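You operate a simulated robot arm through the tools that you are given. There is no shell and no other tool. Be economical: measure what you need, move in short steps, check, and stop when the job is done.

You are at the controls of a simulated robot arm. One attempt, no reset.

TASK
Clean the white banded sub for inspection: chips off its shoulder, grime off its thread.
Fine: rubber bulb, turning the sub round between goes; cup brush wetted on the plunger can, and put back. Set down upright: cup brush. What is to be rubbed or washed off counts as gone when no trace of it is left.

It is judged by the outcome, as a careful person would: the job done as asked, and still so three seconds after it is handed in. It fails if anything else is knocked over, pushed out of place, dropped, spilled or broken.

THE ROBOT
A 6-joint arm with a two-finger parallel gripper, fixed in place. Base frame: the origin is at the foot of the arm, x ahead of it, y to its left, z up; the work surface is at about z = 854. Readings come in mm, degrees, newtons and seconds.
With the tool pointing down near the work surface it reaches from about 260 to 680 mm from the base axis. Its first joint turns from -66.0 to 66.0 degrees. Payload 2.9 kg.
The tool frame sits at the grasp point between the pads (the TCP): z along the fingers, y along the line on which they close. The tips reach 30 mm beyond it. The gripper opens to 110 mm. The fingers are 20 mm wide and 10 mm thick; the gripper's body (48 by 112 mm) begins 55 mm behind the TCP.
Orientation is told as [roll, pitch, yaw] about the base's x, y, z axes, in that order, counted from this pose: with the fingers straight down and closing along the base's y, the tool's x points along the base's -x, its y along +y and its z along -z.

THE INTERFACE
- The arm moves only by the tool move_arm. Its argument "plan" is one flat list of numbers, 7 for each row, row after row: the turn, a rotation vector about the tool's x, y, z in degrees, then the shift along the tool's x, y, z in mm, then the gripper command, from -1 (fully open) to 1 (shut), values between in proportion. In form: [rx, ry, rz, x, y, z, hand, rx, ry, rz, x, y, z, hand, ...]. A call has 1 to 12 rows; each row is the pose to reach, as a shift and turn from the pose commanded when the call began, along the tool's axes at that moment. Each row takes 0.2 s and may step no farther than 50 mm and 8.6 degrees from the row before; otherwise, or with a gripper value out of range, the whole call is refused. A pose out of reach is approached as far as the arm can. The call stops where the force on the tool passes 70 N (or 10 N more than at its start, if that is more) or the arm is blocked; 0.2 s more then pass. The fingers move at their own pace (about 108 mm/s each) and stop on an object; they squeeze with about 41 N. The grip force told is the motor's: it shows also when the fingers shut on nothing. Time passes only in rows, and 0.2 s behind the last, so rows that repeat a pose let the fingers close. It gives the time, the measured TCP pose, the force on the tool (base axes), the opening and the grip force at its end, in the units of the frame above (readings bear some noise), with the torque about the TCP (base axes, N m) and any sound that the robot's microphone picked up.
- Cameras (640 x 400 px; columns grow to the right, rows downward): "scene" is fixed at [85.3, 438.2, 1398.6]; the picture's right is [-0.69, -0.73, 0.00], its down [-0.33, 0.31, -0.89] and it looks along [0.65, -0.61, -0.45] (base axes); focal length 289 px, centre (320, 200). "wrist" rides on the gripper at [72, 17, -103] in the tool frame; the picture's right is [-0.23, 0.97, 0.00], its down [-0.76, -0.18, -0.62] and it looks along [-0.61, -0.14, 0.78] (tool axes); focal length 222 px, centre (320, 200). There is no depth. A picture from a camera that has moved, and an enlarged one, comes with that camera's place and axes in the base frame and with its lens.
- grab_frame(camera): a new picture of that camera. The clock stands still meanwhile.
- inspect(camera, box): a new picture of the part [left, top, right, bottom] of that camera's present view, enlarged. The clock stands still meanwhile.
- finish_job(): hands the job in; it is judged then, once.

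Go step by step. Nothing tells you positions but the pictures and the camera data: compare them with the known pose of the tool, close in by small moves and look again before you grip or let go. The budget is 120 turns and 84 pictures, counting those below and the enlarged ones. Unless the task says otherwise, let go and move clear before handing in, and close with one line.

The tools are called after "Request:" by a JSON object that holds its "fn" and its "kwargs". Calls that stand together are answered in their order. move_arm: Moves the arm, as the interface text tells. Its arguments: {"type":"object","properties":{"plan":{"type":"array","items":{"type":"number"}}},"required":["plan"]} The other tools are called the same way: grab_frame (camera) takes a picture; inspect (camera, box) takes an enlarged picture of a part of a camera's view; finish_job () hands the job in.

At the start:

```text
time_s: 0.0
tcp_pos: [387.1, 9.1, 1258.7]
ee_rot: [0.0, 0.0, 0.0]
wrist_force: [-0.6, -0.4, -0.6]
torque: [-0.01, 0.01, 0.02]
opening: 109.8
grasp_force: 0.0
```

scene: 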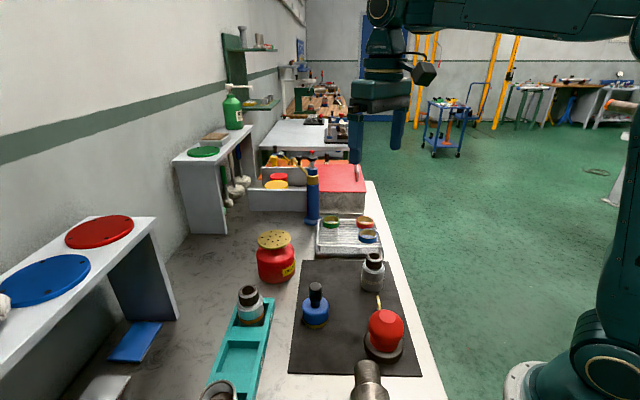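
wrist: 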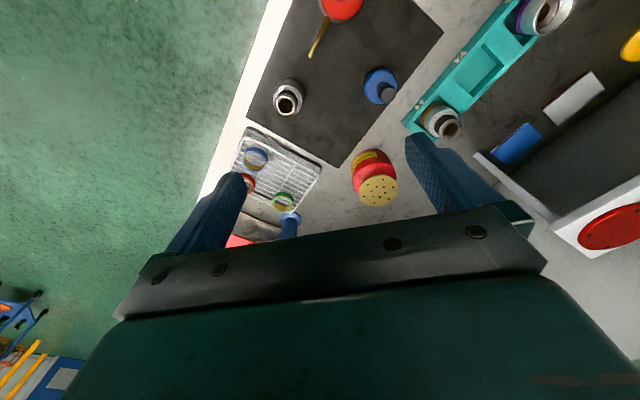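

I see a dark mat with a sub, a blue-handled brush and a red bulb; a red can with a perforated yellow top (plunger can) and a teal rack of other subs. I'll look closer before moving.

Request:
{"fn": "inspect", "kwargs": {"camera": "scene", "box": [280, 230, 440, 390]}}

Request:
{"fn": "inspect", "kwargs": {"camera": "scene", "box": [190, 210, 320, 400]}}

Request:
{"fn": "inspect", "kwargs": {"camera": "wrist", "box": [230, 0, 430, 210]}}

Request:
{"fn": "inspect", "kwargs": {"camera": "wrist", "box": [390, 0, 640, 200]}}

```text
2.50 times, centred on (360, 310) of scene
camera zoom: at [85.3, 438.2, 1398.6], right [-0.69, -0.73, 0.0], down [-0.33, 0.31, -0.89], along [0.65, -0.61, -0.45], focal length 723 px, centre (220, -75)
```

zoom: 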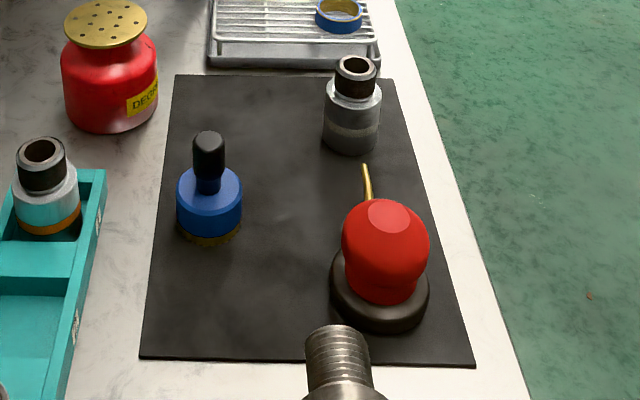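

```text
2.11 times, centred on (255, 305) of scene
camera zoom: at [85.3, 438.2, 1398.6], right [-0.69, -0.73, 0.0], down [-0.33, 0.31, -0.89], along [0.65, -0.61, -0.45], focal length 609 px, centre (457, -21)
```

zoom: 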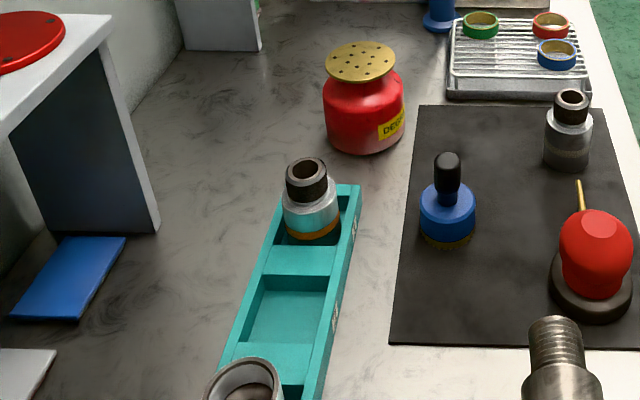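

```text
1.90 times, centred on (330, 105) of wrist
camera zoom: at [315.4, 26.5, 1360.6], right [0.23, 0.97, 0.0], down [0.76, -0.18, 0.62], along [0.61, -0.14, -0.78], focal length 423 px, centre (301, 381)
```

zoom: 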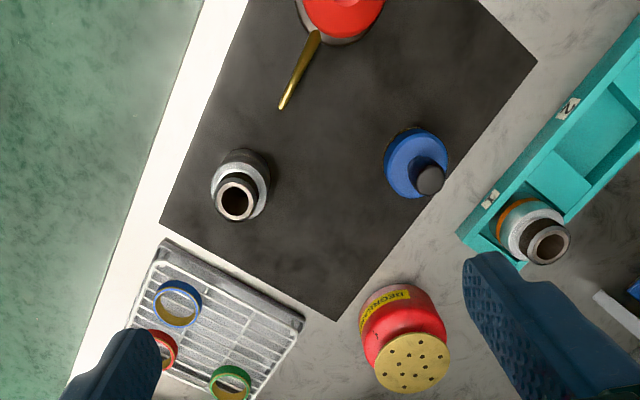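

```text
2.00 times, centred on (515, 100) of wrist
camera zoom: at [315.4, 26.5, 1360.6], right [0.23, 0.97, 0.0], down [0.76, -0.18, 0.62], along [0.61, -0.14, -0.78], focal length 444 px, centre (-70, 400)
```

zoom: 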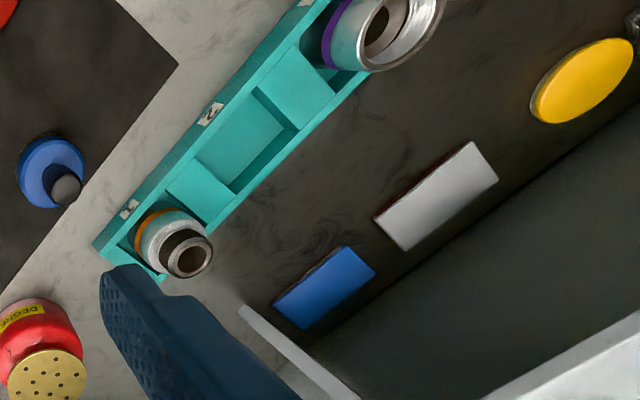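

The sub on the mat is around (413, -56), top at about z 950; the bulb sits around (290, 75) with its nozzle pointing toward the sub. I'll move the wrist camera to view both the bulb and the sub better.

Request:
{"fn": "move_arm", "kwargs": {"plan": [0, 0, 0, 30, 15, 20, -1, 0, 0, 0, 60, 30, 40, -1, 0, 0, 0, 90, 45, 60, -1, 0, 0, 0, 117, 61, 79, -1]}}

Request:
{"fn": "grab_frame", "kwargs": {"camera": "wrist"}}

```text
time_s: 1.0
tcp_pos: [269.7, 68.5, 1178.6]
ee_rot: [0.0, 0.0, 0.0]
wrist_force: [0.4, -0.5, 0.5]
torque: [-0.01, 0.0, 0.02]
opening: 109.9
grasp_force: 0.0
```

```text
77 pictures are left
camera wrist: at [198.0, 87.8, 1281.1], right [0.23, 0.97, 0.0], down [0.76, -0.18, 0.62], along [0.61, -0.14, -0.78], focal length 222 px, centre (320, 200)
```

wrist: 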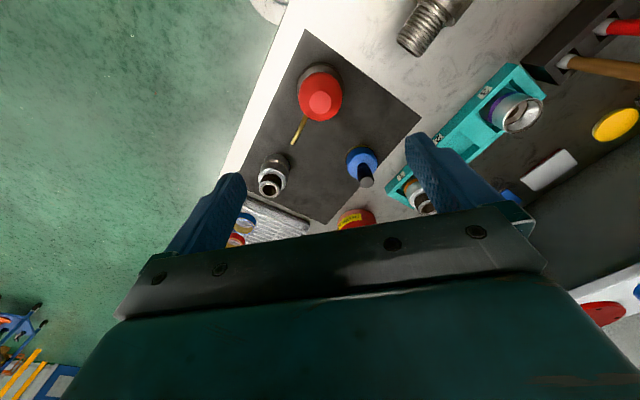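

Request:
{"fn": "inspect", "kwargs": {"camera": "wrist", "box": [240, 50, 400, 210]}}

Request:
{"fn": "inspect", "kwargs": {"camera": "wrist", "box": [370, 0, 570, 125]}}

Request:
{"fn": "inspect", "kwargs": {"camera": "scene", "box": [348, 240, 398, 300]}}

```text
2.50 times, centred on (320, 130) of wrist
camera zoom: at [198.0, 87.8, 1281.1], right [0.23, 0.97, 0.0], down [0.76, -0.18, 0.62], along [0.61, -0.14, -0.78], focal length 555 px, centre (320, 375)
```

zoom: 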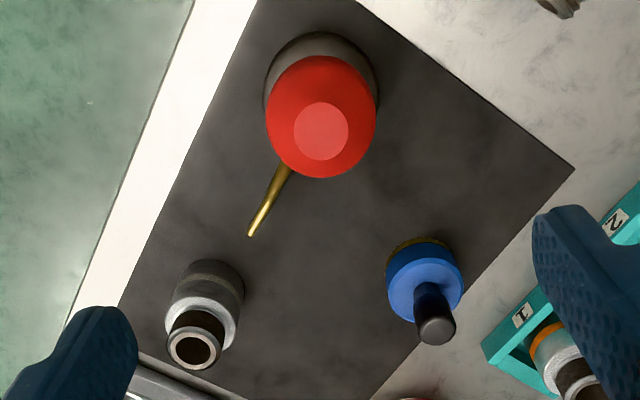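

```text
3.20 times, centred on (470, 62) of wrist
camera zoom: at [198.0, 87.8, 1281.1], right [0.23, 0.97, 0.0], down [0.76, -0.18, 0.62], along [0.61, -0.14, -0.78], focal length 711 px, centre (-160, 640)
```

zoom: 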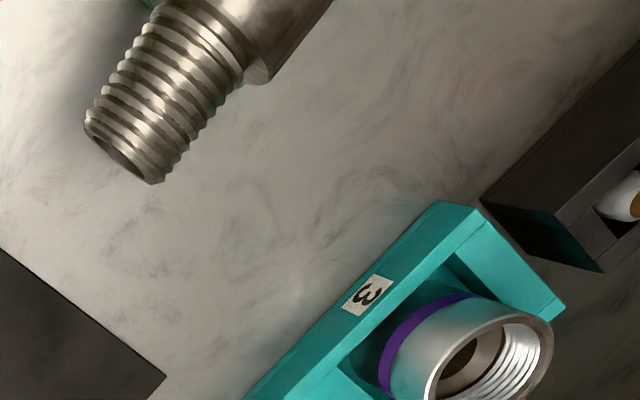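

```text
6.67 times, centred on (373, 270) of scene
camera zoom: at [85.3, 438.2, 1398.6], right [-0.69, -0.73, 0.0], down [-0.33, 0.31, -0.89], along [0.65, -0.61, -0.45], focal length 1928 px, centre (-33, -267)
```

zoom: 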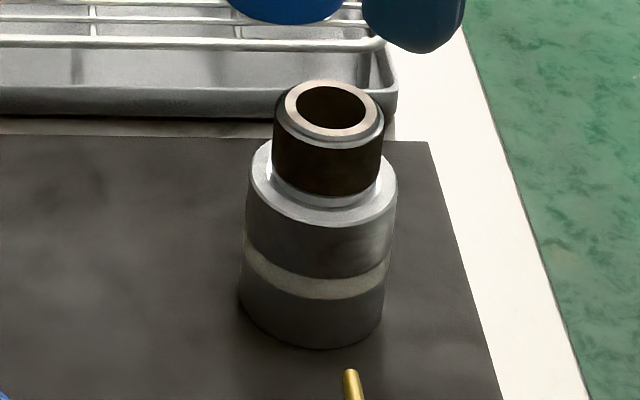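

The white banded sub is the one on the mat, its thread dark with grime. I'll get a close wrist view of its shoulder.

Request:
{"fn": "move_arm", "kwargs": {"plan": [0, 0, 0, -12, -21, 33, -1, 0, 0, 0, -25, -42, 66, -1, 0, 0, 0, -37, -64, 100, -1, 0, 0, 0, -50, -85, 133, -1, 0, 0, 0, -62, -106, 160, -1]}}

Request:
{"fn": "inspect", "kwargs": {"camera": "wrist", "box": [240, 120, 400, 280]}}

Request:
{"fn": "grab_frame", "kwargs": {"camera": "scene"}}

```text
time_s: 2.2
tcp_pos: [333.3, -37.2, 1018.9]
ee_rot: [0.0, 0.0, 0.0]
wrist_force: [-0.5, -0.6, 0.1]
torque: [0.0, -0.03, -0.01]
opening: 109.8
grasp_force: 0.0
```

```text
2.50 times, centred on (320, 200) of wrist
camera zoom: at [260.5, -19.4, 1121.6], right [0.23, 0.97, 0.0], down [0.76, -0.18, 0.62], along [0.61, -0.14, -0.78], focal length 555 px, centre (320, 200)
```

zoom: 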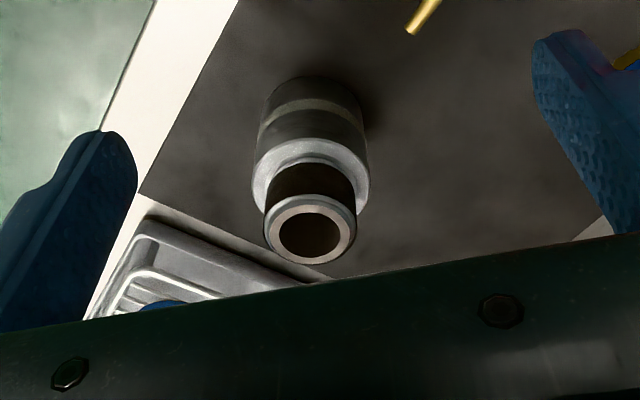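

```text
72 pictures are left
```

scene: 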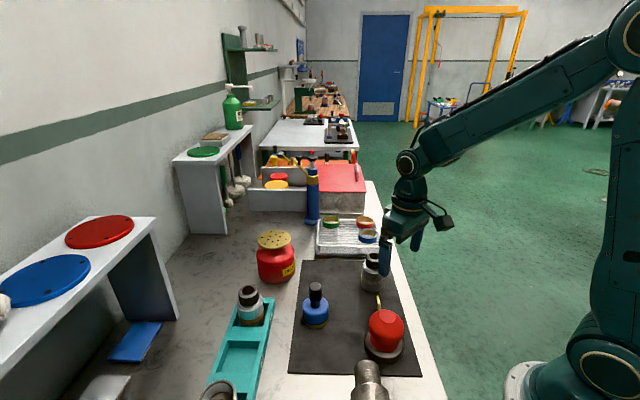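

The near side of the shoulder looks clean; the chips are likely on the far side. I'll pitch the hand so that the camera looks down from the far side.

Request:
{"fn": "move_arm", "kwargs": {"plan": [0, 8, 0, -18, 1, -25, -1, 0, 16, 0, -36, 2, -50, -1, 0, 24, 0, -54, 3, -60, -1, 0, 32, 0, -72, 4, -70, -1, 0, 40, 0, -90, 5, -75, -1, 0, 48, 0, -109, 6, -80, -1]}}

Request:
{"fn": "grab_frame", "kwargs": {"camera": "wrist"}}

```text
time_s: 3.6
tcp_pos: [432.0, -29.7, 1085.9]
ee_rot: [-0.1, 43.5, -0.2]
wrist_force: [-4.5, 3.1, -27.8]
torque: [-0.61, 0.09, 0.09]
opening: 110.0
grasp_force: 0.1
out of reach, approached as far as the arm can: row 4, 6
stopped in row 6: the force on the tool passed its limit at 98 N (the readings are from after the stop); the commanded pose is now the measured one
```

```text
71 pictures are left
camera wrist: at [451.3, -12.1, 1210.3], right [0.17, 0.97, -0.16], down [0.98, -0.18, -0.07], along [-0.1, -0.14, -0.98], focal length 222 px, centre (320, 200)
```

wrist: 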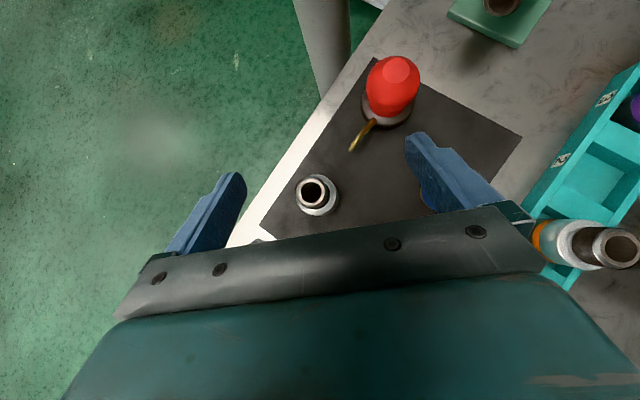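

Request:
{"fn": "grab_frame", "kwargs": {"camera": "scene"}}

Request:
{"fn": "inspect", "kwargs": {"camera": "wrist", "box": [280, 150, 360, 230]}}

```text
70 pictures are left
```

scene: 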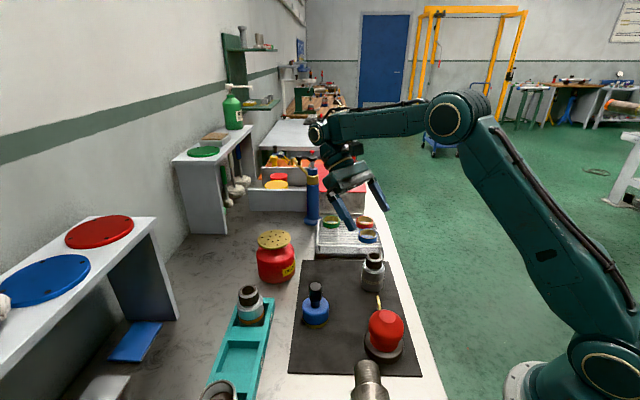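

```text
5.00 times, centred on (320, 190) of wrist
camera zoom: at [451.3, -12.1, 1210.3], right [0.17, 0.97, -0.16], down [0.98, -0.18, -0.07], along [-0.1, -0.14, -0.98], focal length 1111 px, centre (320, 250)
```

zoom: 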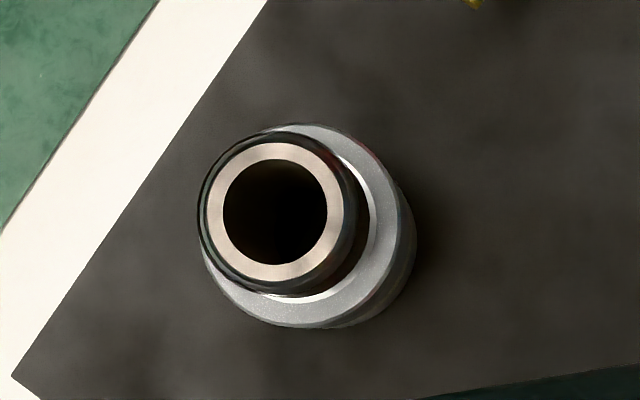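

No contact visible in the scene; the stop seems to be a joint limit. The hidden part is the -y side of the shoulder, so I'll shift the camera toward -y and back off the tilt.

Request:
{"fn": "move_arm", "kwargs": {"plan": [0, -5, 0, 0, -30, 0, -1, 0, -10, 0, 0, -70, 0, -1, 0, -12, 0, 0, -110, 0, -1]}}

Request:
{"fn": "grab_frame", "kwargs": {"camera": "wrist"}}

```text
time_s: 4.4
tcp_pos: [430.8, -139.9, 1085.9]
ee_rot: [0.0, 31.7, -0.1]
wrist_force: [0.2, -0.4, 0.2]
torque: [0.01, -0.01, 0.02]
opening: 110.1
grasp_force: 0.0
```

```text
68 pictures are left
camera wrist: at [424.3, -121.9, 1211.2], right [0.19, 0.97, -0.12], down [0.98, -0.18, 0.13], along [0.1, -0.14, -0.98], focal length 222 px, centre (320, 200)
```

wrist: 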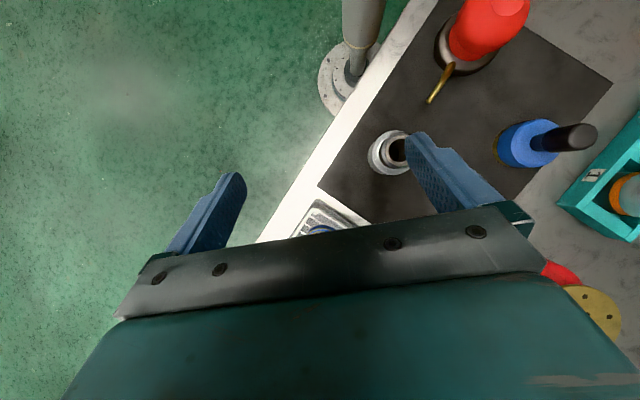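

Request:
{"fn": "inspect", "kwargs": {"camera": "wrist", "box": [360, 120, 420, 180]}}

Request:
{"fn": "inspect", "kwargs": {"camera": "wrist", "box": [410, 0, 610, 180]}}

```text
6.67 times, centred on (390, 150) of wrist
camera zoom: at [424.3, -121.9, 1211.2], right [0.19, 0.97, -0.12], down [0.98, -0.18, 0.13], along [0.1, -0.14, -0.98], focal length 1481 px, centre (-147, 533)
```

zoom: 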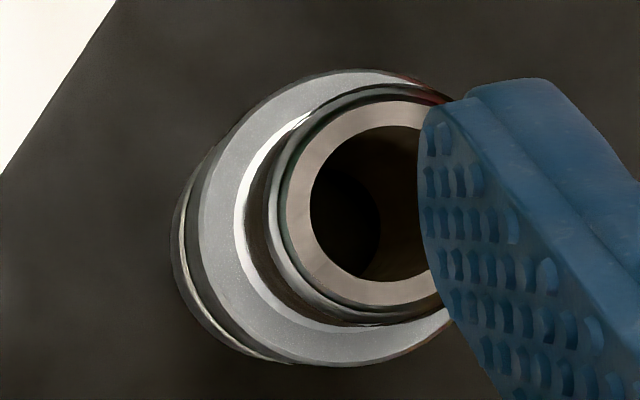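

```text
2.22 times, centred on (510, 90) of wrist
camera zoom: at [424.3, -121.9, 1211.2], right [0.19, 0.97, -0.12], down [0.98, -0.18, 0.13], along [0.1, -0.14, -0.98], focal length 494 px, centre (-102, 444)
```

zoom: 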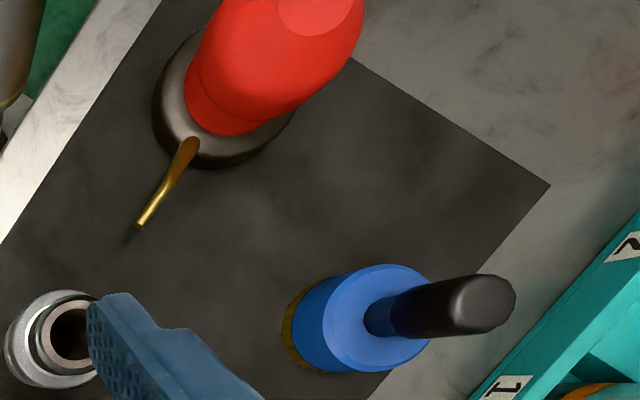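

The nozzle tip is about (357, -2, 896), the bulb top about (287, 69, 943) and the shoulder about z 919. The bulb's nozzle already points at the sub, so I'll bring the hand level above the bulb.

Request:
{"fn": "move_arm", "kwargs": {"plan": [0, -5.5, 0, 20, 35, 13, -1, 0, -11, 0, 41, 70, 25, -1, 0, -16.5, 0, 61, 105, 38, -1, 0, -22, 0, 82, 139, 50, -1, 0, -27, 0, 102, 174, 63, -1, 0, -31.7, 0, 122.5, 209, 75.6, -1]}}

Request:
{"fn": "move_arm", "kwargs": {"plan": [0, 0, 8, 0, 0, 10, -1, 0, 0, 16, 0, 0, 20, -1, 0, 0, 24, 0, 0, 30, -1, 0, 0, 32, 0, 0, 40, -1, 0, 0, 40, 0, 0, 50, -1, 0, 0, 47, 0, 0, 60, -1]}}

Request:
{"fn": "grab_frame", "kwargs": {"camera": "wrist"}}

Request:
{"fn": "inspect", "kwargs": {"camera": "scene", "box": [330, 220, 440, 390]}}

```text
time_s: 5.8
tcp_pos: [287.1, 68.7, 1086.5]
ee_rot: [0.1, -0.1, 0.3]
wrist_force: [0.7, -0.3, 0.0]
torque: [0.03, 0.0, 0.0]
opening: 110.1
grasp_force: 0.1
out of reach, approached as far as the arm can: row 2, 3, 4
```

```text
time_s: 7.2
tcp_pos: [288.1, 70.7, 1026.2]
ee_rot: [-0.1, 0.1, -47.1]
wrist_force: [0.2, 0.4, 0.1]
torque: [0.01, 0.0, 0.02]
opening: 110.0
grasp_force: 0.1
```

```text
65 pictures are left
camera wrist: at [251.5, 134.7, 1129.0], right [0.87, 0.49, 0.0], down [0.39, -0.68, 0.62], along [0.31, -0.54, -0.78], focal length 222 px, centre (320, 200)
```

wrist: 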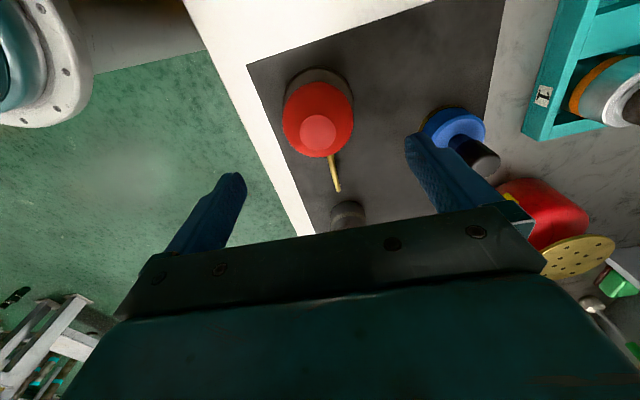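

```text
2.35 times, centred on (385, 305) of scene
camera zoom: at [85.3, 438.2, 1398.6], right [-0.69, -0.73, 0.0], down [-0.33, 0.31, -0.89], along [0.65, -0.61, -0.45], focal length 680 px, centre (167, -47)
```

zoom: 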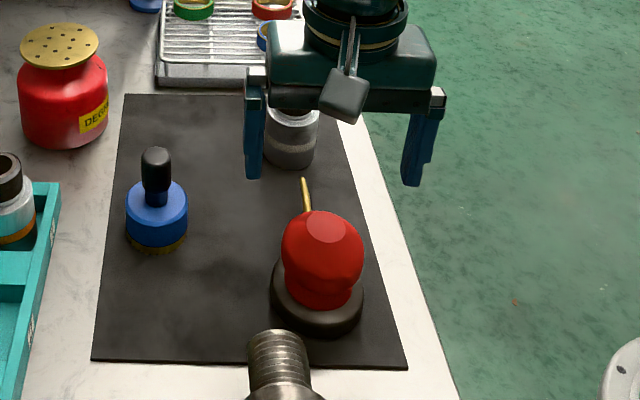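

The bulb is confirmed at (286, 70), and its nozzle points along yaw -45. I'll descend around it and close gently.

Request:
{"fn": "move_arm", "kwargs": {"plan": [0, 0, -1.5, 1, -2, 40, -1, 0, 0, -1.5, 1, -2, 80, -1, 0, 0, -1.5, 1, -2, 111, -1, 0, 0, -1.5, 1, -2, 111, -0.5, 0, 0, -1.5, 1, -2, 111, -0.35, 0, 0, -1.5, 1, -2, 111, -0.35]}}

Request:
{"fn": "inspect", "kwargs": {"camera": "scene", "box": [330, 220, 440, 390]}}

Request:
{"fn": "grab_frame", "kwargs": {"camera": "wrist"}}

```text
time_s: 8.6
tcp_pos: [285.1, 69.8, 915.7]
ee_rot: [-0.1, 0.1, -45.7]
wrist_force: [0.4, 0.2, -0.3]
torque: [0.0, 0.01, 0.0]
opening: 74.4
grasp_force: 0.1
```

```text
2.35 times, centred on (385, 305) of scene
camera zoom: at [85.3, 438.2, 1398.6], right [-0.69, -0.73, 0.0], down [-0.33, 0.31, -0.89], along [0.65, -0.61, -0.45], focal length 680 px, centre (167, -47)
```

zoom: 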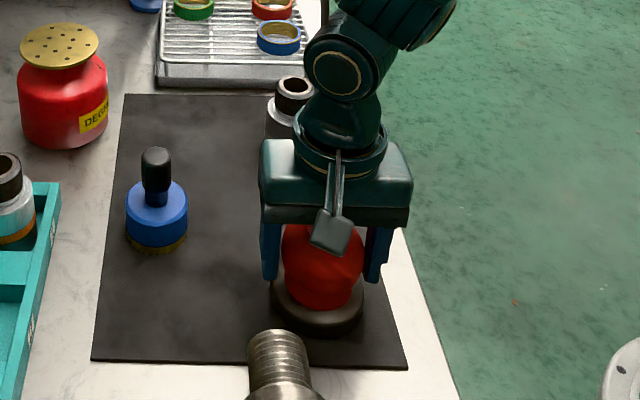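

```text
62 pictures are left
camera wrist: at [247.2, 133.5, 1018.3], right [0.85, 0.52, 0.0], down [0.41, -0.67, 0.62], along [0.32, -0.53, -0.78], focal length 222 px, centre (320, 200)
```

wrist: 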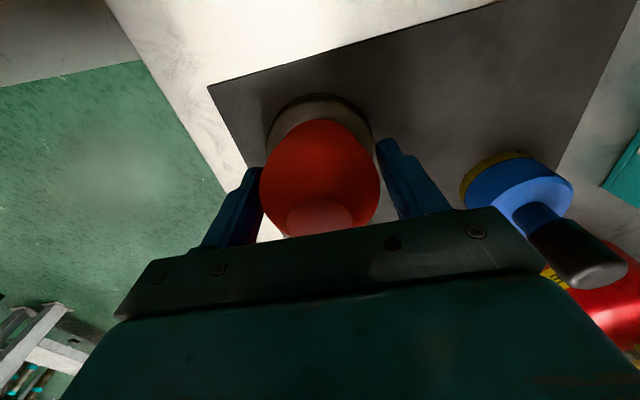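

The bulb is between the fingers. I'll close further in small steps, watching the force.

Request:
{"fn": "move_arm", "kwargs": {"plan": [0, 0, 0, 0, 0, 0, -0.27, 0, 0, 0, 0, 0, -0.22, 0, 0, 0, 0, 0, -0.22]}}

```text
refused: plan must hold 7 numbers for each row
```

Request:
{"fn": "move_arm", "kwargs": {"plan": [0, 0, 0, 0, 0, 0, -0.27, 0, 0, 0, 0, 0, 0, -0.22, 0, 0, 0, 0, 0, 0, -0.22]}}

```text
time_s: 9.4
tcp_pos: [285.7, 68.9, 915.7]
ee_rot: [0.0, 0.2, -45.7]
wrist_force: [-1.8, -2.0, 0.1]
torque: [-0.06, 0.02, 0.01]
opening: 68.8
grasp_force: 1.0
```

Request:
{"fn": "move_arm", "kwargs": {"plan": [0, 0, 0, 0, 0, 0, -0.16, 0, 0, 0, 0, 0, 0, -0.16]}}

```text
time_s: 10.0
tcp_pos: [285.8, 68.9, 916.2]
ee_rot: [-0.1, 0.1, -45.6]
wrist_force: [-2.6, -3.3, -0.2]
torque: [-0.03, 0.05, -0.04]
opening: 66.6
grasp_force: 41.0
```

The grip is firm at 66.6 mm. I'll lift the bulb a little, then check that it comes along.

Request:
{"fn": "move_arm", "kwargs": {"plan": [0, 0, 0, 0, 0, -15, -0.16, 0, 0, 0, 0, 0, -40, -0.16, 0, 0, 0, 0, 0, -60, -0.16, 0, 0, 0, 0, 0, -60, -0.16]}}

Request:
{"fn": "inspect", "kwargs": {"camera": "scene", "box": [330, 220, 440, 390]}}

Request:
{"fn": "grab_frame", "kwargs": {"camera": "wrist"}}

```text
time_s: 11.0
tcp_pos: [286.0, 69.2, 975.1]
ee_rot: [-0.1, 0.1, -45.6]
wrist_force: [0.0, -0.4, -6.2]
torque: [0.05, 0.02, 0.04]
opening: 66.8
grasp_force: 40.5
```

```text
2.35 times, centred on (385, 305) of scene
camera zoom: at [85.4, 438.2, 1398.6], right [-0.69, -0.73, 0.0], down [-0.33, 0.31, -0.89], along [0.65, -0.61, -0.45], focal length 680 px, centre (167, -47)
```

zoom: 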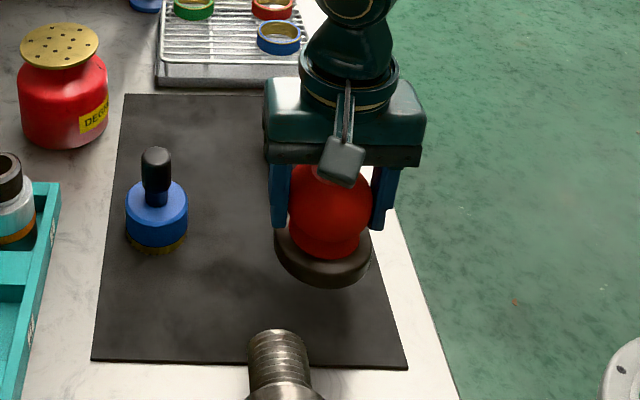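

```text
60 pictures are left
camera wrist: at [248.3, 133.0, 1079.0], right [0.85, 0.52, 0.0], down [0.41, -0.67, 0.62], along [0.32, -0.53, -0.78], focal length 222 px, centre (320, 200)
```

wrist: 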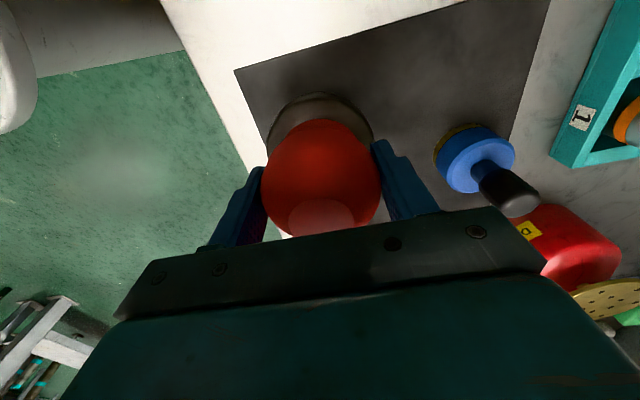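

The bulb and its base disc come up as one piece. I'll bring the nozzle tip about 45 mm from the sub axis, just above shoulder height.

Request:
{"fn": "move_arm", "kwargs": {"plan": [0, 0, 0, -17, 1, 14, -0.16, 0, 0, 0, -34, 1.6, 29, -0.16, 0, 0, 0, -34, 1.6, 29, -0.16]}}

Request:
{"fn": "inspect", "kwargs": {"camera": "scene", "box": [340, 230, 420, 330]}}

Request:
{"fn": "grab_frame", "kwargs": {"camera": "wrist"}}

```text
time_s: 11.8
tcp_pos: [311.3, 44.8, 946.9]
ee_rot: [-0.1, 0.2, -45.6]
wrist_force: [0.6, -0.7, -5.6]
torque: [0.03, 0.03, 0.0]
opening: 66.8
grasp_force: 41.1
```

```text
4.00 times, centred on (380, 280) of scene
camera zoom: at [85.4, 438.2, 1398.6], right [-0.69, -0.73, 0.0], down [-0.33, 0.31, -0.89], along [0.65, -0.61, -0.45], focal length 1157 px, centre (80, -120)
```

zoom: 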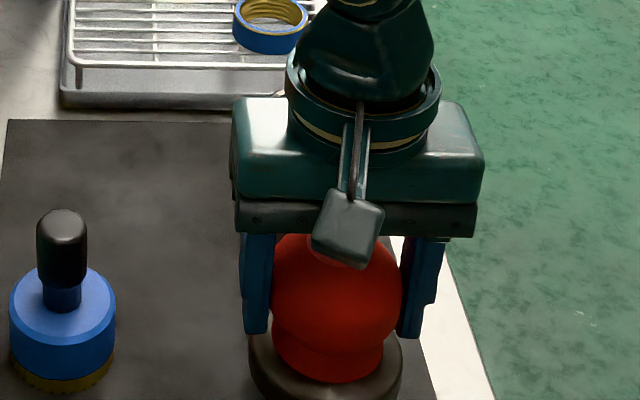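

```text
58 pictures are left
camera wrist: at [273.3, 109.5, 1049.6], right [0.85, 0.52, 0.0], down [0.41, -0.67, 0.62], along [0.32, -0.53, -0.78], focal length 222 px, centre (320, 200)
```

wrist: 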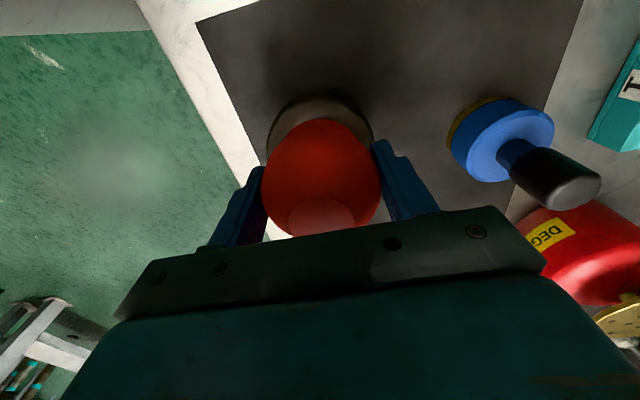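

I'll squeeze the bulb and see whether the opening shrinks or a puff is heard.

Request:
{"fn": "move_arm", "kwargs": {"plan": [0, 0, 0, 0, 0, 0, 0.3, 0, 0, 0, 0, 0, 0, 0.3]}}

```text
time_s: 12.4
tcp_pos: [312.0, 45.2, 947.0]
ee_rot: [-0.1, 0.1, -45.7]
wrist_force: [0.0, -0.3, -5.2]
torque: [0.0, 0.01, 0.0]
opening: 66.6
grasp_force: 41.0
```

No change: it's already saturated at 41 N. I'll ease the grip slightly to learn how force depends on the command.

Request:
{"fn": "move_arm", "kwargs": {"plan": [0, 0, 0, 0, 0, 0, -0.16, 0, 0, 0, 0, 0, 0, -0.18, 0, 0, 0, 0, 0, 0, -0.18]}}

```text
time_s: 13.2
tcp_pos: [311.8, 44.5, 947.7]
ee_rot: [-0.1, 0.2, -45.6]
wrist_force: [-0.2, 0.5, -5.2]
torque: [0.01, 0.01, 0.01]
opening: 66.6
grasp_force: 41.2
```

Request:
{"fn": "move_arm", "kwargs": {"plan": [0, 0, 0, 0, 0, 0, -0.2, 0, 0, 0, 0, 0, 0, -0.2]}}

```text
time_s: 13.8
tcp_pos: [312.3, 47.4, 947.8]
ee_rot: [0.0, 0.0, -45.6]
wrist_force: [1.9, 3.9, -1.1]
torque: [0.09, -0.07, 0.0]
opening: 67.0
grasp_force: 9.9
```

The grip is slackening; I'll squeeze again straight away.

Request:
{"fn": "move_arm", "kwargs": {"plan": [0, 0, 0, 0, 0, 0, 0.1, 0, 0, 0, 0, 0, 0, 0.1]}}

Request:
{"fn": "inspect", "kwargs": {"camera": "scene", "box": [330, 220, 440, 390]}}

Request:
{"fn": "grab_frame", "kwargs": {"camera": "wrist"}}

```text
time_s: 14.4
tcp_pos: [311.8, 46.9, 947.0]
ee_rot: [0.0, 0.0, -45.5]
wrist_force: [3.2, 3.4, 0.6]
torque: [0.14, -0.19, 0.05]
opening: 66.1
grasp_force: 41.0
```

```text
2.35 times, centred on (385, 305) of scene
camera zoom: at [85.4, 438.3, 1398.5], right [-0.69, -0.73, 0.0], down [-0.33, 0.31, -0.89], along [0.65, -0.61, -0.45], focal length 680 px, centre (167, -47)
```

zoom: 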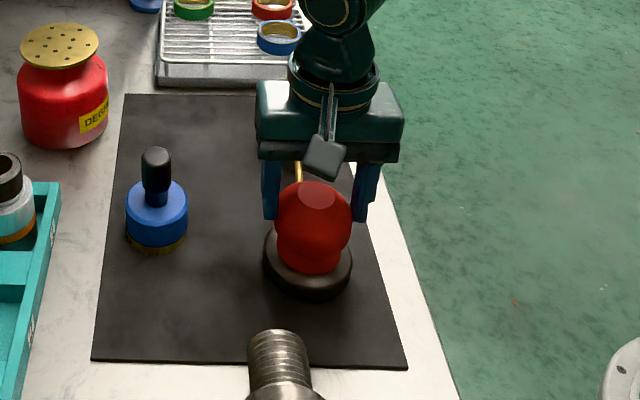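

```text
56 pictures are left
camera wrist: at [273.4, 109.8, 1049.9], right [0.85, 0.52, 0.0], down [0.41, -0.67, 0.62], along [0.32, -0.53, -0.78], focal length 222 px, centre (320, 200)
```

wrist: 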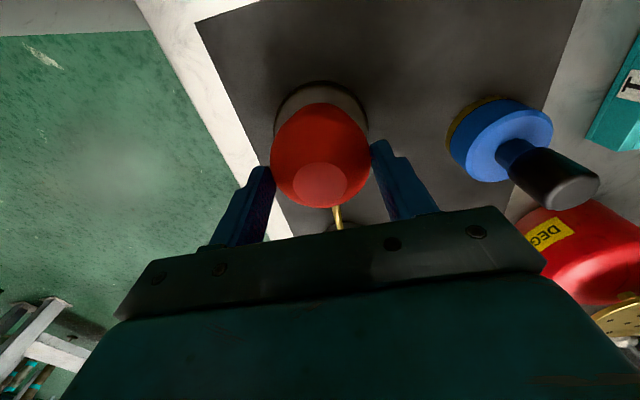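

The bulb slid down to stand upright on the mat, still between the fingers; it needs a firm grip to be carried. I'll open slightly, lower to its belly and test a quick squeeze while it stands.

Request:
{"fn": "move_arm", "kwargs": {"plan": [0, 0, 0, 0, 0, 0, -0.3, 0, 0, 0, 0, 0, 0, -0.35, 0, 0, 0, 0, 0, 15, -0.35, 0, 0, 0, 0, 0, 31, -0.35, 0, 0, 0, 0, 0, 31, 1, 0, 0, 0, 0, 0, 31, 1, 0, 0, 0, 0, 0, 31, 1]}}

Request:
{"fn": "inspect", "kwargs": {"camera": "scene", "box": [330, 220, 440, 390]}}

```text
time_s: 16.0
tcp_pos: [311.0, 45.5, 915.6]
ee_rot: [-0.1, 0.1, -45.7]
wrist_force: [2.8, 4.4, 0.7]
torque: [0.08, 0.06, -0.04]
opening: 66.8
grasp_force: 40.9
```

```text
2.35 times, centred on (385, 305) of scene
camera zoom: at [85.4, 438.3, 1398.5], right [-0.69, -0.73, 0.0], down [-0.33, 0.31, -0.89], along [0.65, -0.61, -0.45], focal length 680 px, centre (167, -47)
```

zoom: 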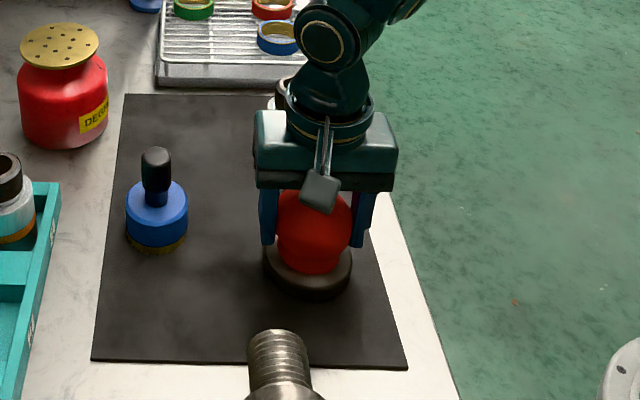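

No sound and no give. I'll release the bulb, rise and look closely at the shoulder from here to see what has changed.

Request:
{"fn": "move_arm", "kwargs": {"plan": [0, 0, 0, 0, 0, 0, -0.4, 0, 0, 0, 0, 0, 0, -0.6, 0, 0, 0, 0, 0, -40, -0.6, 0, 0, 0, 0, 0, -80, -0.6, 0, 0, 0, 25, 0, -110, -1]}}

Request:
{"fn": "inspect", "kwargs": {"camera": "scene", "box": [350, 242, 400, 292]}}

Request:
{"fn": "grab_frame", "kwargs": {"camera": "wrist"}}

```text
time_s: 17.2
tcp_pos: [294.6, 63.6, 1026.8]
ee_rot: [-0.1, 0.1, -45.7]
wrist_force: [0.2, -0.5, -0.2]
torque: [-0.01, -0.01, -0.03]
opening: 110.1
grasp_force: 0.0
```

```text
8.00 times, centred on (375, 267) of scene
camera zoom: at [85.3, 438.2, 1398.6], right [-0.69, -0.73, 0.0], down [-0.33, 0.31, -0.89], along [0.65, -0.61, -0.45], focal length 2313 px, centre (-120, -336)
```

zoom: 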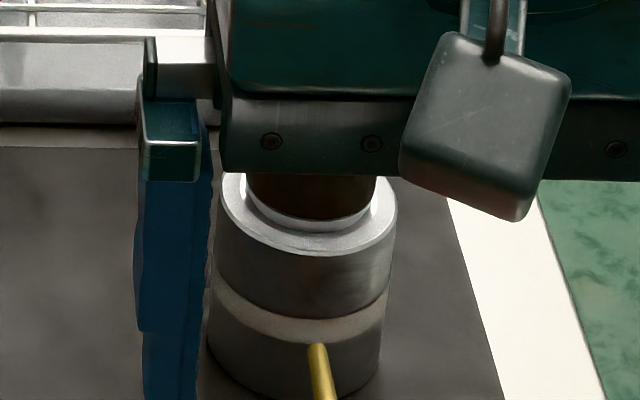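

```text
53 pictures are left
camera wrist: at [255.5, 128.2, 1128.9], right [0.86, 0.52, 0.0], down [0.41, -0.67, 0.62], along [0.32, -0.53, -0.78], focal length 222 px, centre (320, 200)
```

wrist: 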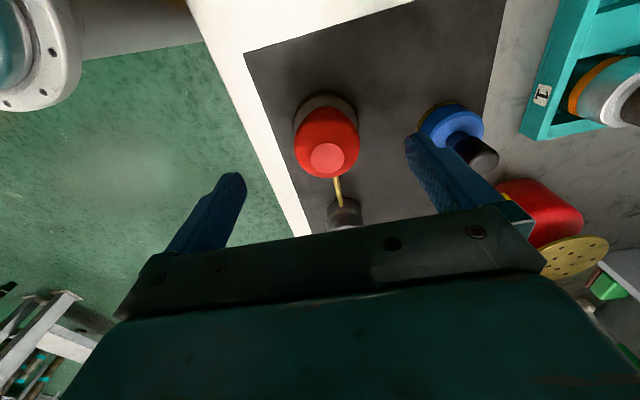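

Request:
{"fn": "move_arm", "kwargs": {"plan": [0, 0, 0, 0, 0, -50, -1, 0, 0, 0, 0, 0, -100, -1, 0, 0, 0, 0, 0, -150, -1]}}

Request:
{"fn": "inspect", "kwargs": {"camera": "scene", "box": [363, 250, 387, 275]}}

Request:
{"fn": "inspect", "kwargs": {"camera": "wrist", "box": [290, 130, 370, 210]}}

```text
time_s: 18.0
tcp_pos: [293.8, 62.8, 1176.7]
ee_rot: [-0.1, 0.1, -45.6]
wrist_force: [-0.3, -0.3, -0.8]
torque: [-0.01, -0.05, 0.0]
opening: 109.8
grasp_force: 0.1
```

```text
16.00 times, centred on (375, 262) of scene
camera zoom: at [85.3, 438.2, 1398.6], right [-0.69, -0.73, 0.0], down [-0.33, 0.31, -0.89], along [0.65, -0.61, -0.45], focal length 4626 px, centre (-560, -800)
```

zoom: 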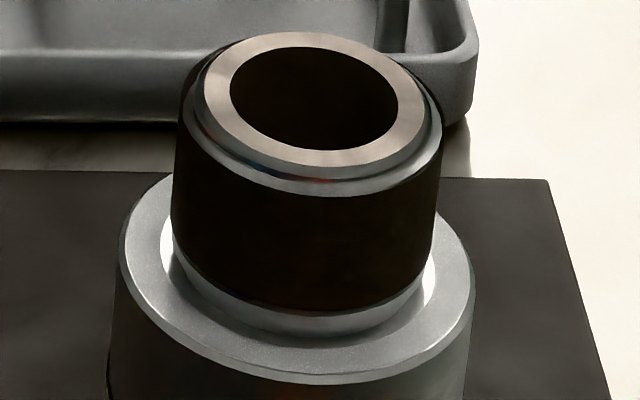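

```text
5.00 times, centred on (330, 170) of wrist
camera zoom: at [255.7, 127.5, 1279.6], right [0.85, 0.52, 0.0], down [0.41, -0.67, 0.62], along [0.32, -0.53, -0.78], focal length 1111 px, centre (270, 350)
```

zoom: 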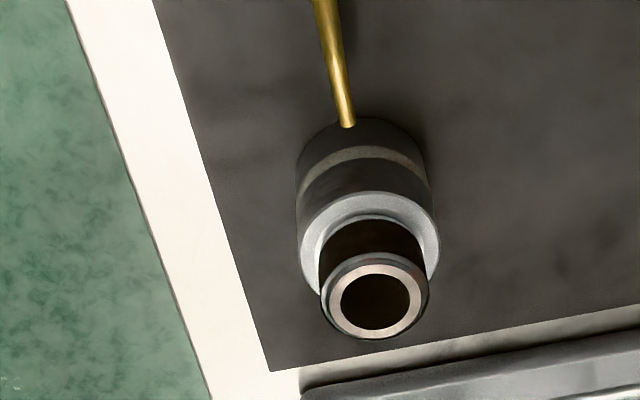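

Request:
{"fn": "inspect", "kwargs": {"camera": "scene", "box": [363, 266, 381, 276]}}

Request:
{"fn": "inspect", "kwargs": {"camera": "scene", "box": [234, 283, 264, 303]}}

```text
16.00 times, centred on (372, 271) of scene
camera zoom: at [85.3, 438.2, 1398.6], right [-0.69, -0.73, 0.0], down [-0.33, 0.31, -0.89], along [0.65, -0.61, -0.45], focal length 4626 px, centre (-512, -936)
```

zoom: 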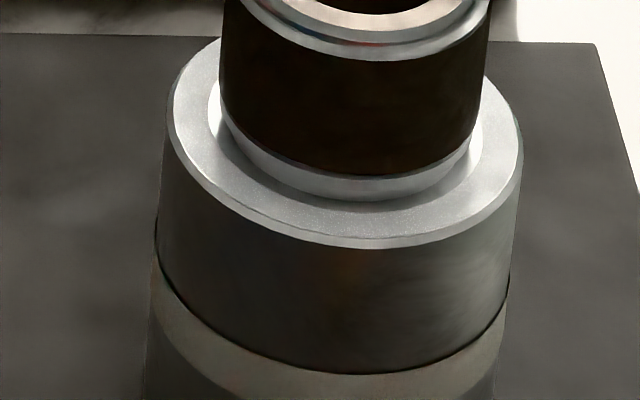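

```text
16.00 times, centred on (249, 293) of scene
camera zoom: at [85.3, 438.2, 1398.6], right [-0.69, -0.73, 0.0], down [-0.33, 0.31, -0.89], along [0.65, -0.61, -0.45], focal length 4626 px, centre (1456, -1288)
```

zoom: 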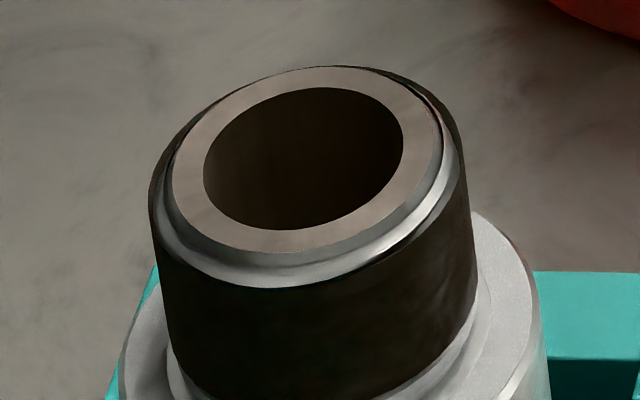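

The shoulders carry a frosted, speckled layer which I take to be the fine chips, and the same is true of the orange sub. I'll go back to the bulb while it stands on the mat and calibrate grip command against force.

Request:
{"fn": "move_arm", "kwargs": {"plan": [0, 0, 0, -10, 0, 45, -1, 0, 0, 0, -23.5, 0.7, 90, -1, 0, 0, 0, -23.5, 0.7, 135, -1, 0, 0, 0, -23.5, 0.7, 180, -1, 0, 0, 0, -23.5, 0.7, 225, -1, 0, 0, 0, -23.5, 0.7, 262, -1, 0, 0, 0, -23.5, 0.7, 262, -0.3, 0, 0, 0, -23.5, 0.7, 262, -0.3, 0, 0, 0, -23.5, 0.7, 262, -0.23, 0, 0, 0, -23.5, 0.7, 262, -0.23]}}

Request:
{"fn": "move_arm", "kwargs": {"plan": [0, 0, 0, 0, 0, 0, -0.21, 0, 0, 0, 0, 0, 0, -0.21]}}

Request:
{"fn": "move_arm", "kwargs": {"plan": [0, 0, 0, 0, 0, 0, -0.2, 0, 0, 0, 0, 0, 0, -0.2]}}

Request:
{"fn": "move_arm", "kwargs": {"plan": [0, 0, 0, 0, 0, 0, -0.19, 0, 0, 0, 0, 0, 0, -0.19]}}

```text
time_s: 20.2
tcp_pos: [309.0, 47.6, 912.5]
ee_rot: [-0.1, 0.2, -45.6]
wrist_force: [0.7, 0.5, -0.4]
torque: [-0.01, 0.01, 0.02]
opening: 68.6
grasp_force: 0.5
```

```text
time_s: 20.8
tcp_pos: [310.1, 47.3, 912.9]
ee_rot: [-0.1, 0.2, -45.6]
wrist_force: [1.2, 2.0, -0.8]
torque: [-0.01, -0.01, 0.05]
opening: 67.9
grasp_force: 1.4
```

```text
time_s: 21.4
tcp_pos: [309.6, 47.1, 913.2]
ee_rot: [-0.1, 0.2, -45.6]
wrist_force: [2.5, 2.8, 0.1]
torque: [0.03, -0.01, 0.02]
opening: 67.6
grasp_force: 1.8
```

```text
time_s: 22.0
tcp_pos: [310.4, 47.8, 912.4]
ee_rot: [-0.1, 0.0, -45.5]
wrist_force: [4.1, 3.9, -0.7]
torque: [0.08, -0.04, 0.02]
opening: 66.7
grasp_force: 41.1
```

The bulb is essentially rigid at 66.7 mm, so puffs must come from the squeeze command itself. I'll lift it to aim at the shoulder with a firm grip, then give a full squeeze.

Request:
{"fn": "move_arm", "kwargs": {"plan": [0, 0, 0, 0, 0, 0, -0.15, 0, 0, 0, 0, 0, 0, -0.15, 0, 0, 0, 0, 0, -14, -0.15, 0, 0, 0, 0, 0, -27, -0.15, 0, 0, 0, 0, 0, -27, -0.15]}}

Request:
{"fn": "move_arm", "kwargs": {"plan": [0, 0, 0, 0, 0, 0, 1, 0, 0, 0, 0, 0, 0, 1, 0, 0, 0, 0, 0, 0, 1]}}

Request:
{"fn": "grab_frame", "kwargs": {"camera": "scene"}}

```text
time_s: 23.2
tcp_pos: [310.3, 48.0, 940.0]
ee_rot: [-0.1, 0.1, -45.6]
wrist_force: [-0.1, -0.3, -6.1]
torque: [0.02, 0.04, -0.03]
opening: 66.7
grasp_force: 41.0
```

```text
time_s: 24.0
tcp_pos: [310.3, 47.8, 940.0]
ee_rot: [-0.1, 0.1, -45.6]
wrist_force: [-0.2, 0.1, -5.7]
torque: [0.0, 0.02, 0.01]
opening: 66.6
grasp_force: 40.9
```

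```text
48 pictures are left
```

scene: 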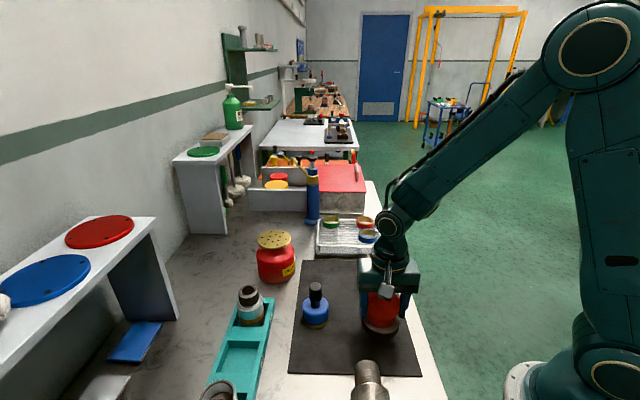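

Request:
{"fn": "move_arm", "kwargs": {"plan": [0, 0, 0, 15, 0, -30, 0, 0, 0, 0, 30, 0, -70, 0, 0, 0, 0, 45, 0, -115, 0, 0, 0, 0, 45, 0, -160, 0]}}

Request:
{"fn": "inspect", "kwargs": {"camera": "scene", "box": [363, 250, 387, 275]}}

```text
time_s: 25.0
tcp_pos: [278.2, 78.8, 1101.6]
ee_rot: [-0.1, 0.1, -45.7]
wrist_force: [0.6, -0.3, -5.2]
torque: [0.02, 0.05, -0.01]
opening: 66.5
grasp_force: 40.8
```

```text
16.00 times, centred on (375, 262) of scene
camera zoom: at [85.3, 438.2, 1398.6], right [-0.69, -0.73, 0.0], down [-0.33, 0.31, -0.89], along [0.65, -0.61, -0.45], focal length 4626 px, centre (-560, -800)
```

zoom: 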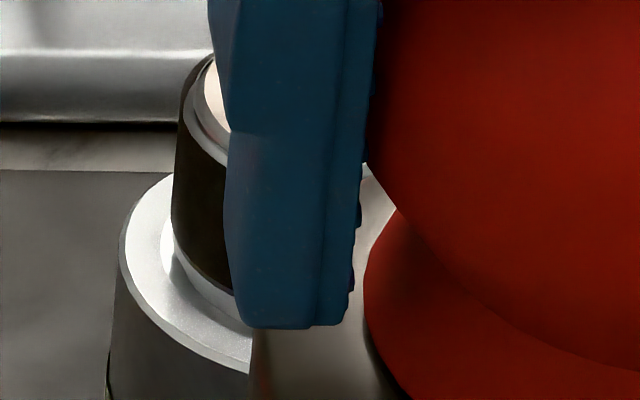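

Request:
{"fn": "move_arm", "kwargs": {"plan": [0, 0, 0, 0, 45, 0, 0, 0, 0, 0, 0, 90, 0, 0, 0, 0, 0, 0, 110, 0, 0]}}

Request:
{"fn": "inspect", "kwargs": {"camera": "scene", "box": [363, 250, 387, 275]}}

Request:
{"fn": "grab_frame", "kwargs": {"camera": "scene"}}

```text
time_s: 25.8
tcp_pos: [358.3, 157.6, 1100.8]
ee_rot: [-0.1, 0.1, -45.5]
wrist_force: [-0.2, -0.1, -5.4]
torque: [0.03, 0.0, 0.0]
opening: 66.3
grasp_force: 41.0
```

```text
16.00 times, centred on (375, 262) of scene
camera zoom: at [85.4, 438.2, 1398.5], right [-0.69, -0.73, 0.0], down [-0.33, 0.31, -0.89], along [0.65, -0.61, -0.45], focal length 4626 px, centre (-560, -800)
```

zoom: 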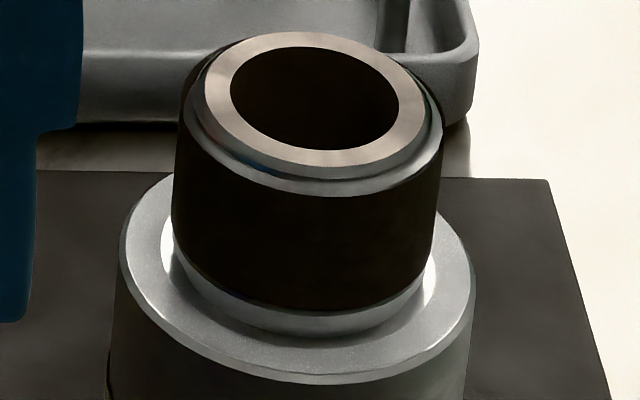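

```text
45 pictures are left
```

scene: 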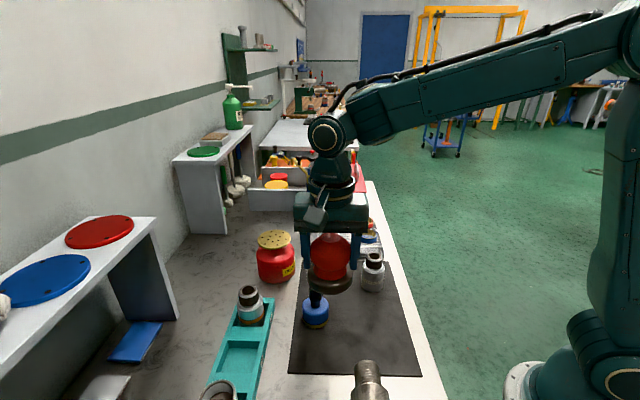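

The shoulder is unchanged. I'll look closely at the bulb in hand to understand how it works, nozzle included.

Request:
{"fn": "inspect", "kwargs": {"camera": "scene", "box": [295, 215, 370, 300]}}

Request:
{"fn": "grab_frame", "kwargs": {"camera": "wrist"}}

```text
4.71 times, centred on (332, 258) of scene
camera zoom: at [85.4, 438.2, 1398.5], right [-0.69, -0.73, 0.0], down [-0.33, 0.31, -0.89], along [0.65, -0.61, -0.45], focal length 1361 px, centre (261, -71)
```

zoom: 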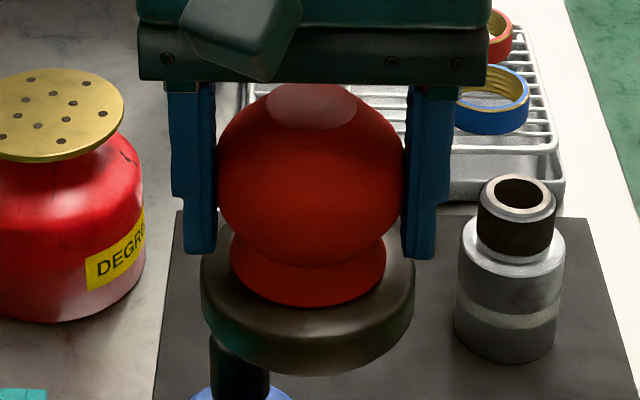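

```text
43 pictures are left
camera wrist: at [319.1, 221.5, 1203.6], right [0.85, 0.52, 0.0], down [0.41, -0.67, 0.62], along [0.32, -0.53, -0.78], focal length 222 px, centre (320, 200)
```

wrist: 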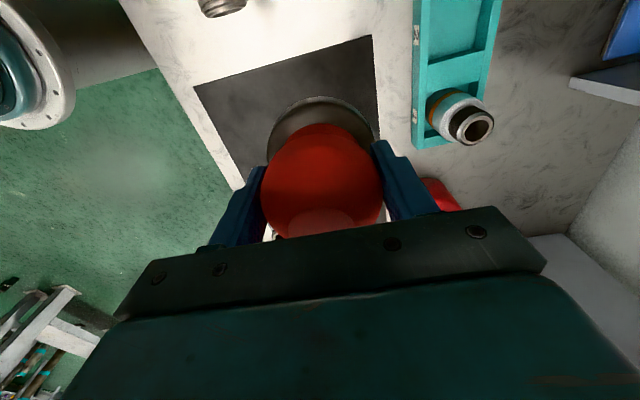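

Request:
{"fn": "inspect", "kwargs": {"camera": "scene", "box": [368, 269, 380, 275]}}

Request:
{"fn": "inspect", "kwargs": {"camera": "scene", "box": [238, 300, 262, 315]}}

```text
16.00 times, centred on (374, 272) of scene
camera zoom: at [85.4, 438.2, 1398.5], right [-0.69, -0.73, 0.0], down [-0.33, 0.31, -0.89], along [0.65, -0.61, -0.45], focal length 4626 px, centre (-544, -952)
```

zoom: 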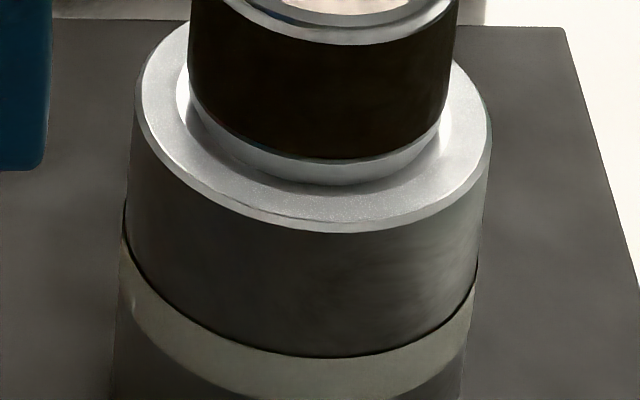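

```text
16.00 times, centred on (250, 308) of scene
camera zoom: at [85.4, 438.2, 1398.5], right [-0.69, -0.73, 0.0], down [-0.33, 0.31, -0.89], along [0.65, -0.61, -0.45], focal length 4626 px, centre (1440, -1520)
```

zoom: 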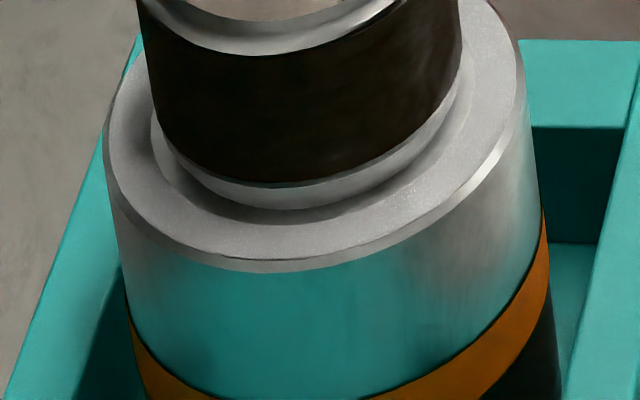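

I'll set the bulb back on its original spot and test whether it responds to a press on its pale top button.

Request:
{"fn": "move_arm", "kwargs": {"plan": [0, 0, 0, -4, -35, 25, 0, 0, 0, 0, -8, -75, 50, 0, 0, 0, 0, -12.4, -113, 80, 0, 0, 0, 0, -12.4, -113, 120, 0, 0, 0, 0, -12.4, -113, 155, 0, 0, 0, 0, -12.4, -113, 178, 0, 0, 0, 0, -12.4, -113, 186, 0, 0, 0, 0, -12.4, -113, 188.5, 0, 0, 0, 0, -12.4, -113, 188.5, 0]}}

```text
time_s: 27.8
tcp_pos: [284.4, 67.4, 910.6]
ee_rot: [-0.1, 0.1, -45.6]
wrist_force: [0.3, 0.1, 0.4]
torque: [-0.22, 0.09, 0.02]
opening: 66.5
grasp_force: 40.9
```

Request:
{"fn": "move_arm", "kwargs": {"plan": [0, 0, 0, 0, 0, 0, -0.4, 0, 0, 0, 0, 0, 0, -0.5, 0, 0, 0, 0, 0, -40, -0.5, 0, 0, 0, 0, 0, -80, -0.5, 0, 0, 0, 0, 0, -80, 1, 0, 0, 0, 0, 0, -80, 1, 0, 0, 0, 0, 0, -80, 1]}}

Request:
{"fn": "grab_frame", "kwargs": {"camera": "wrist"}}

```text
time_s: 29.4
tcp_pos: [284.6, 69.4, 990.2]
ee_rot: [-0.2, 0.1, -45.6]
wrist_force: [0.0, -0.7, -0.3]
torque: [0.01, 0.03, 0.02]
opening: 0.0
grasp_force: 37.8
```

```text
40 pictures are left
camera wrist: at [247.1, 132.5, 1094.4], right [0.85, 0.52, 0.0], down [0.41, -0.67, 0.62], along [0.32, -0.53, -0.78], focal length 222 px, centre (320, 200)
```

wrist: 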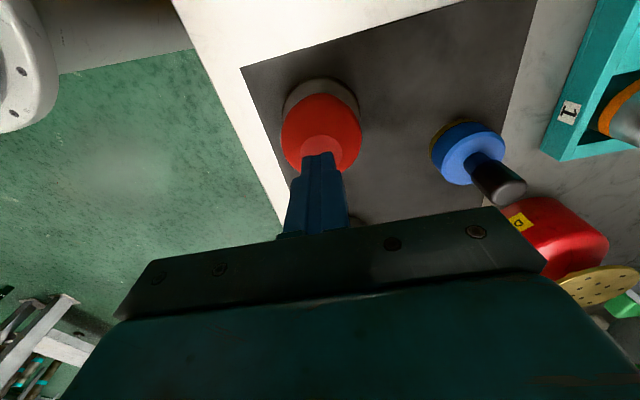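

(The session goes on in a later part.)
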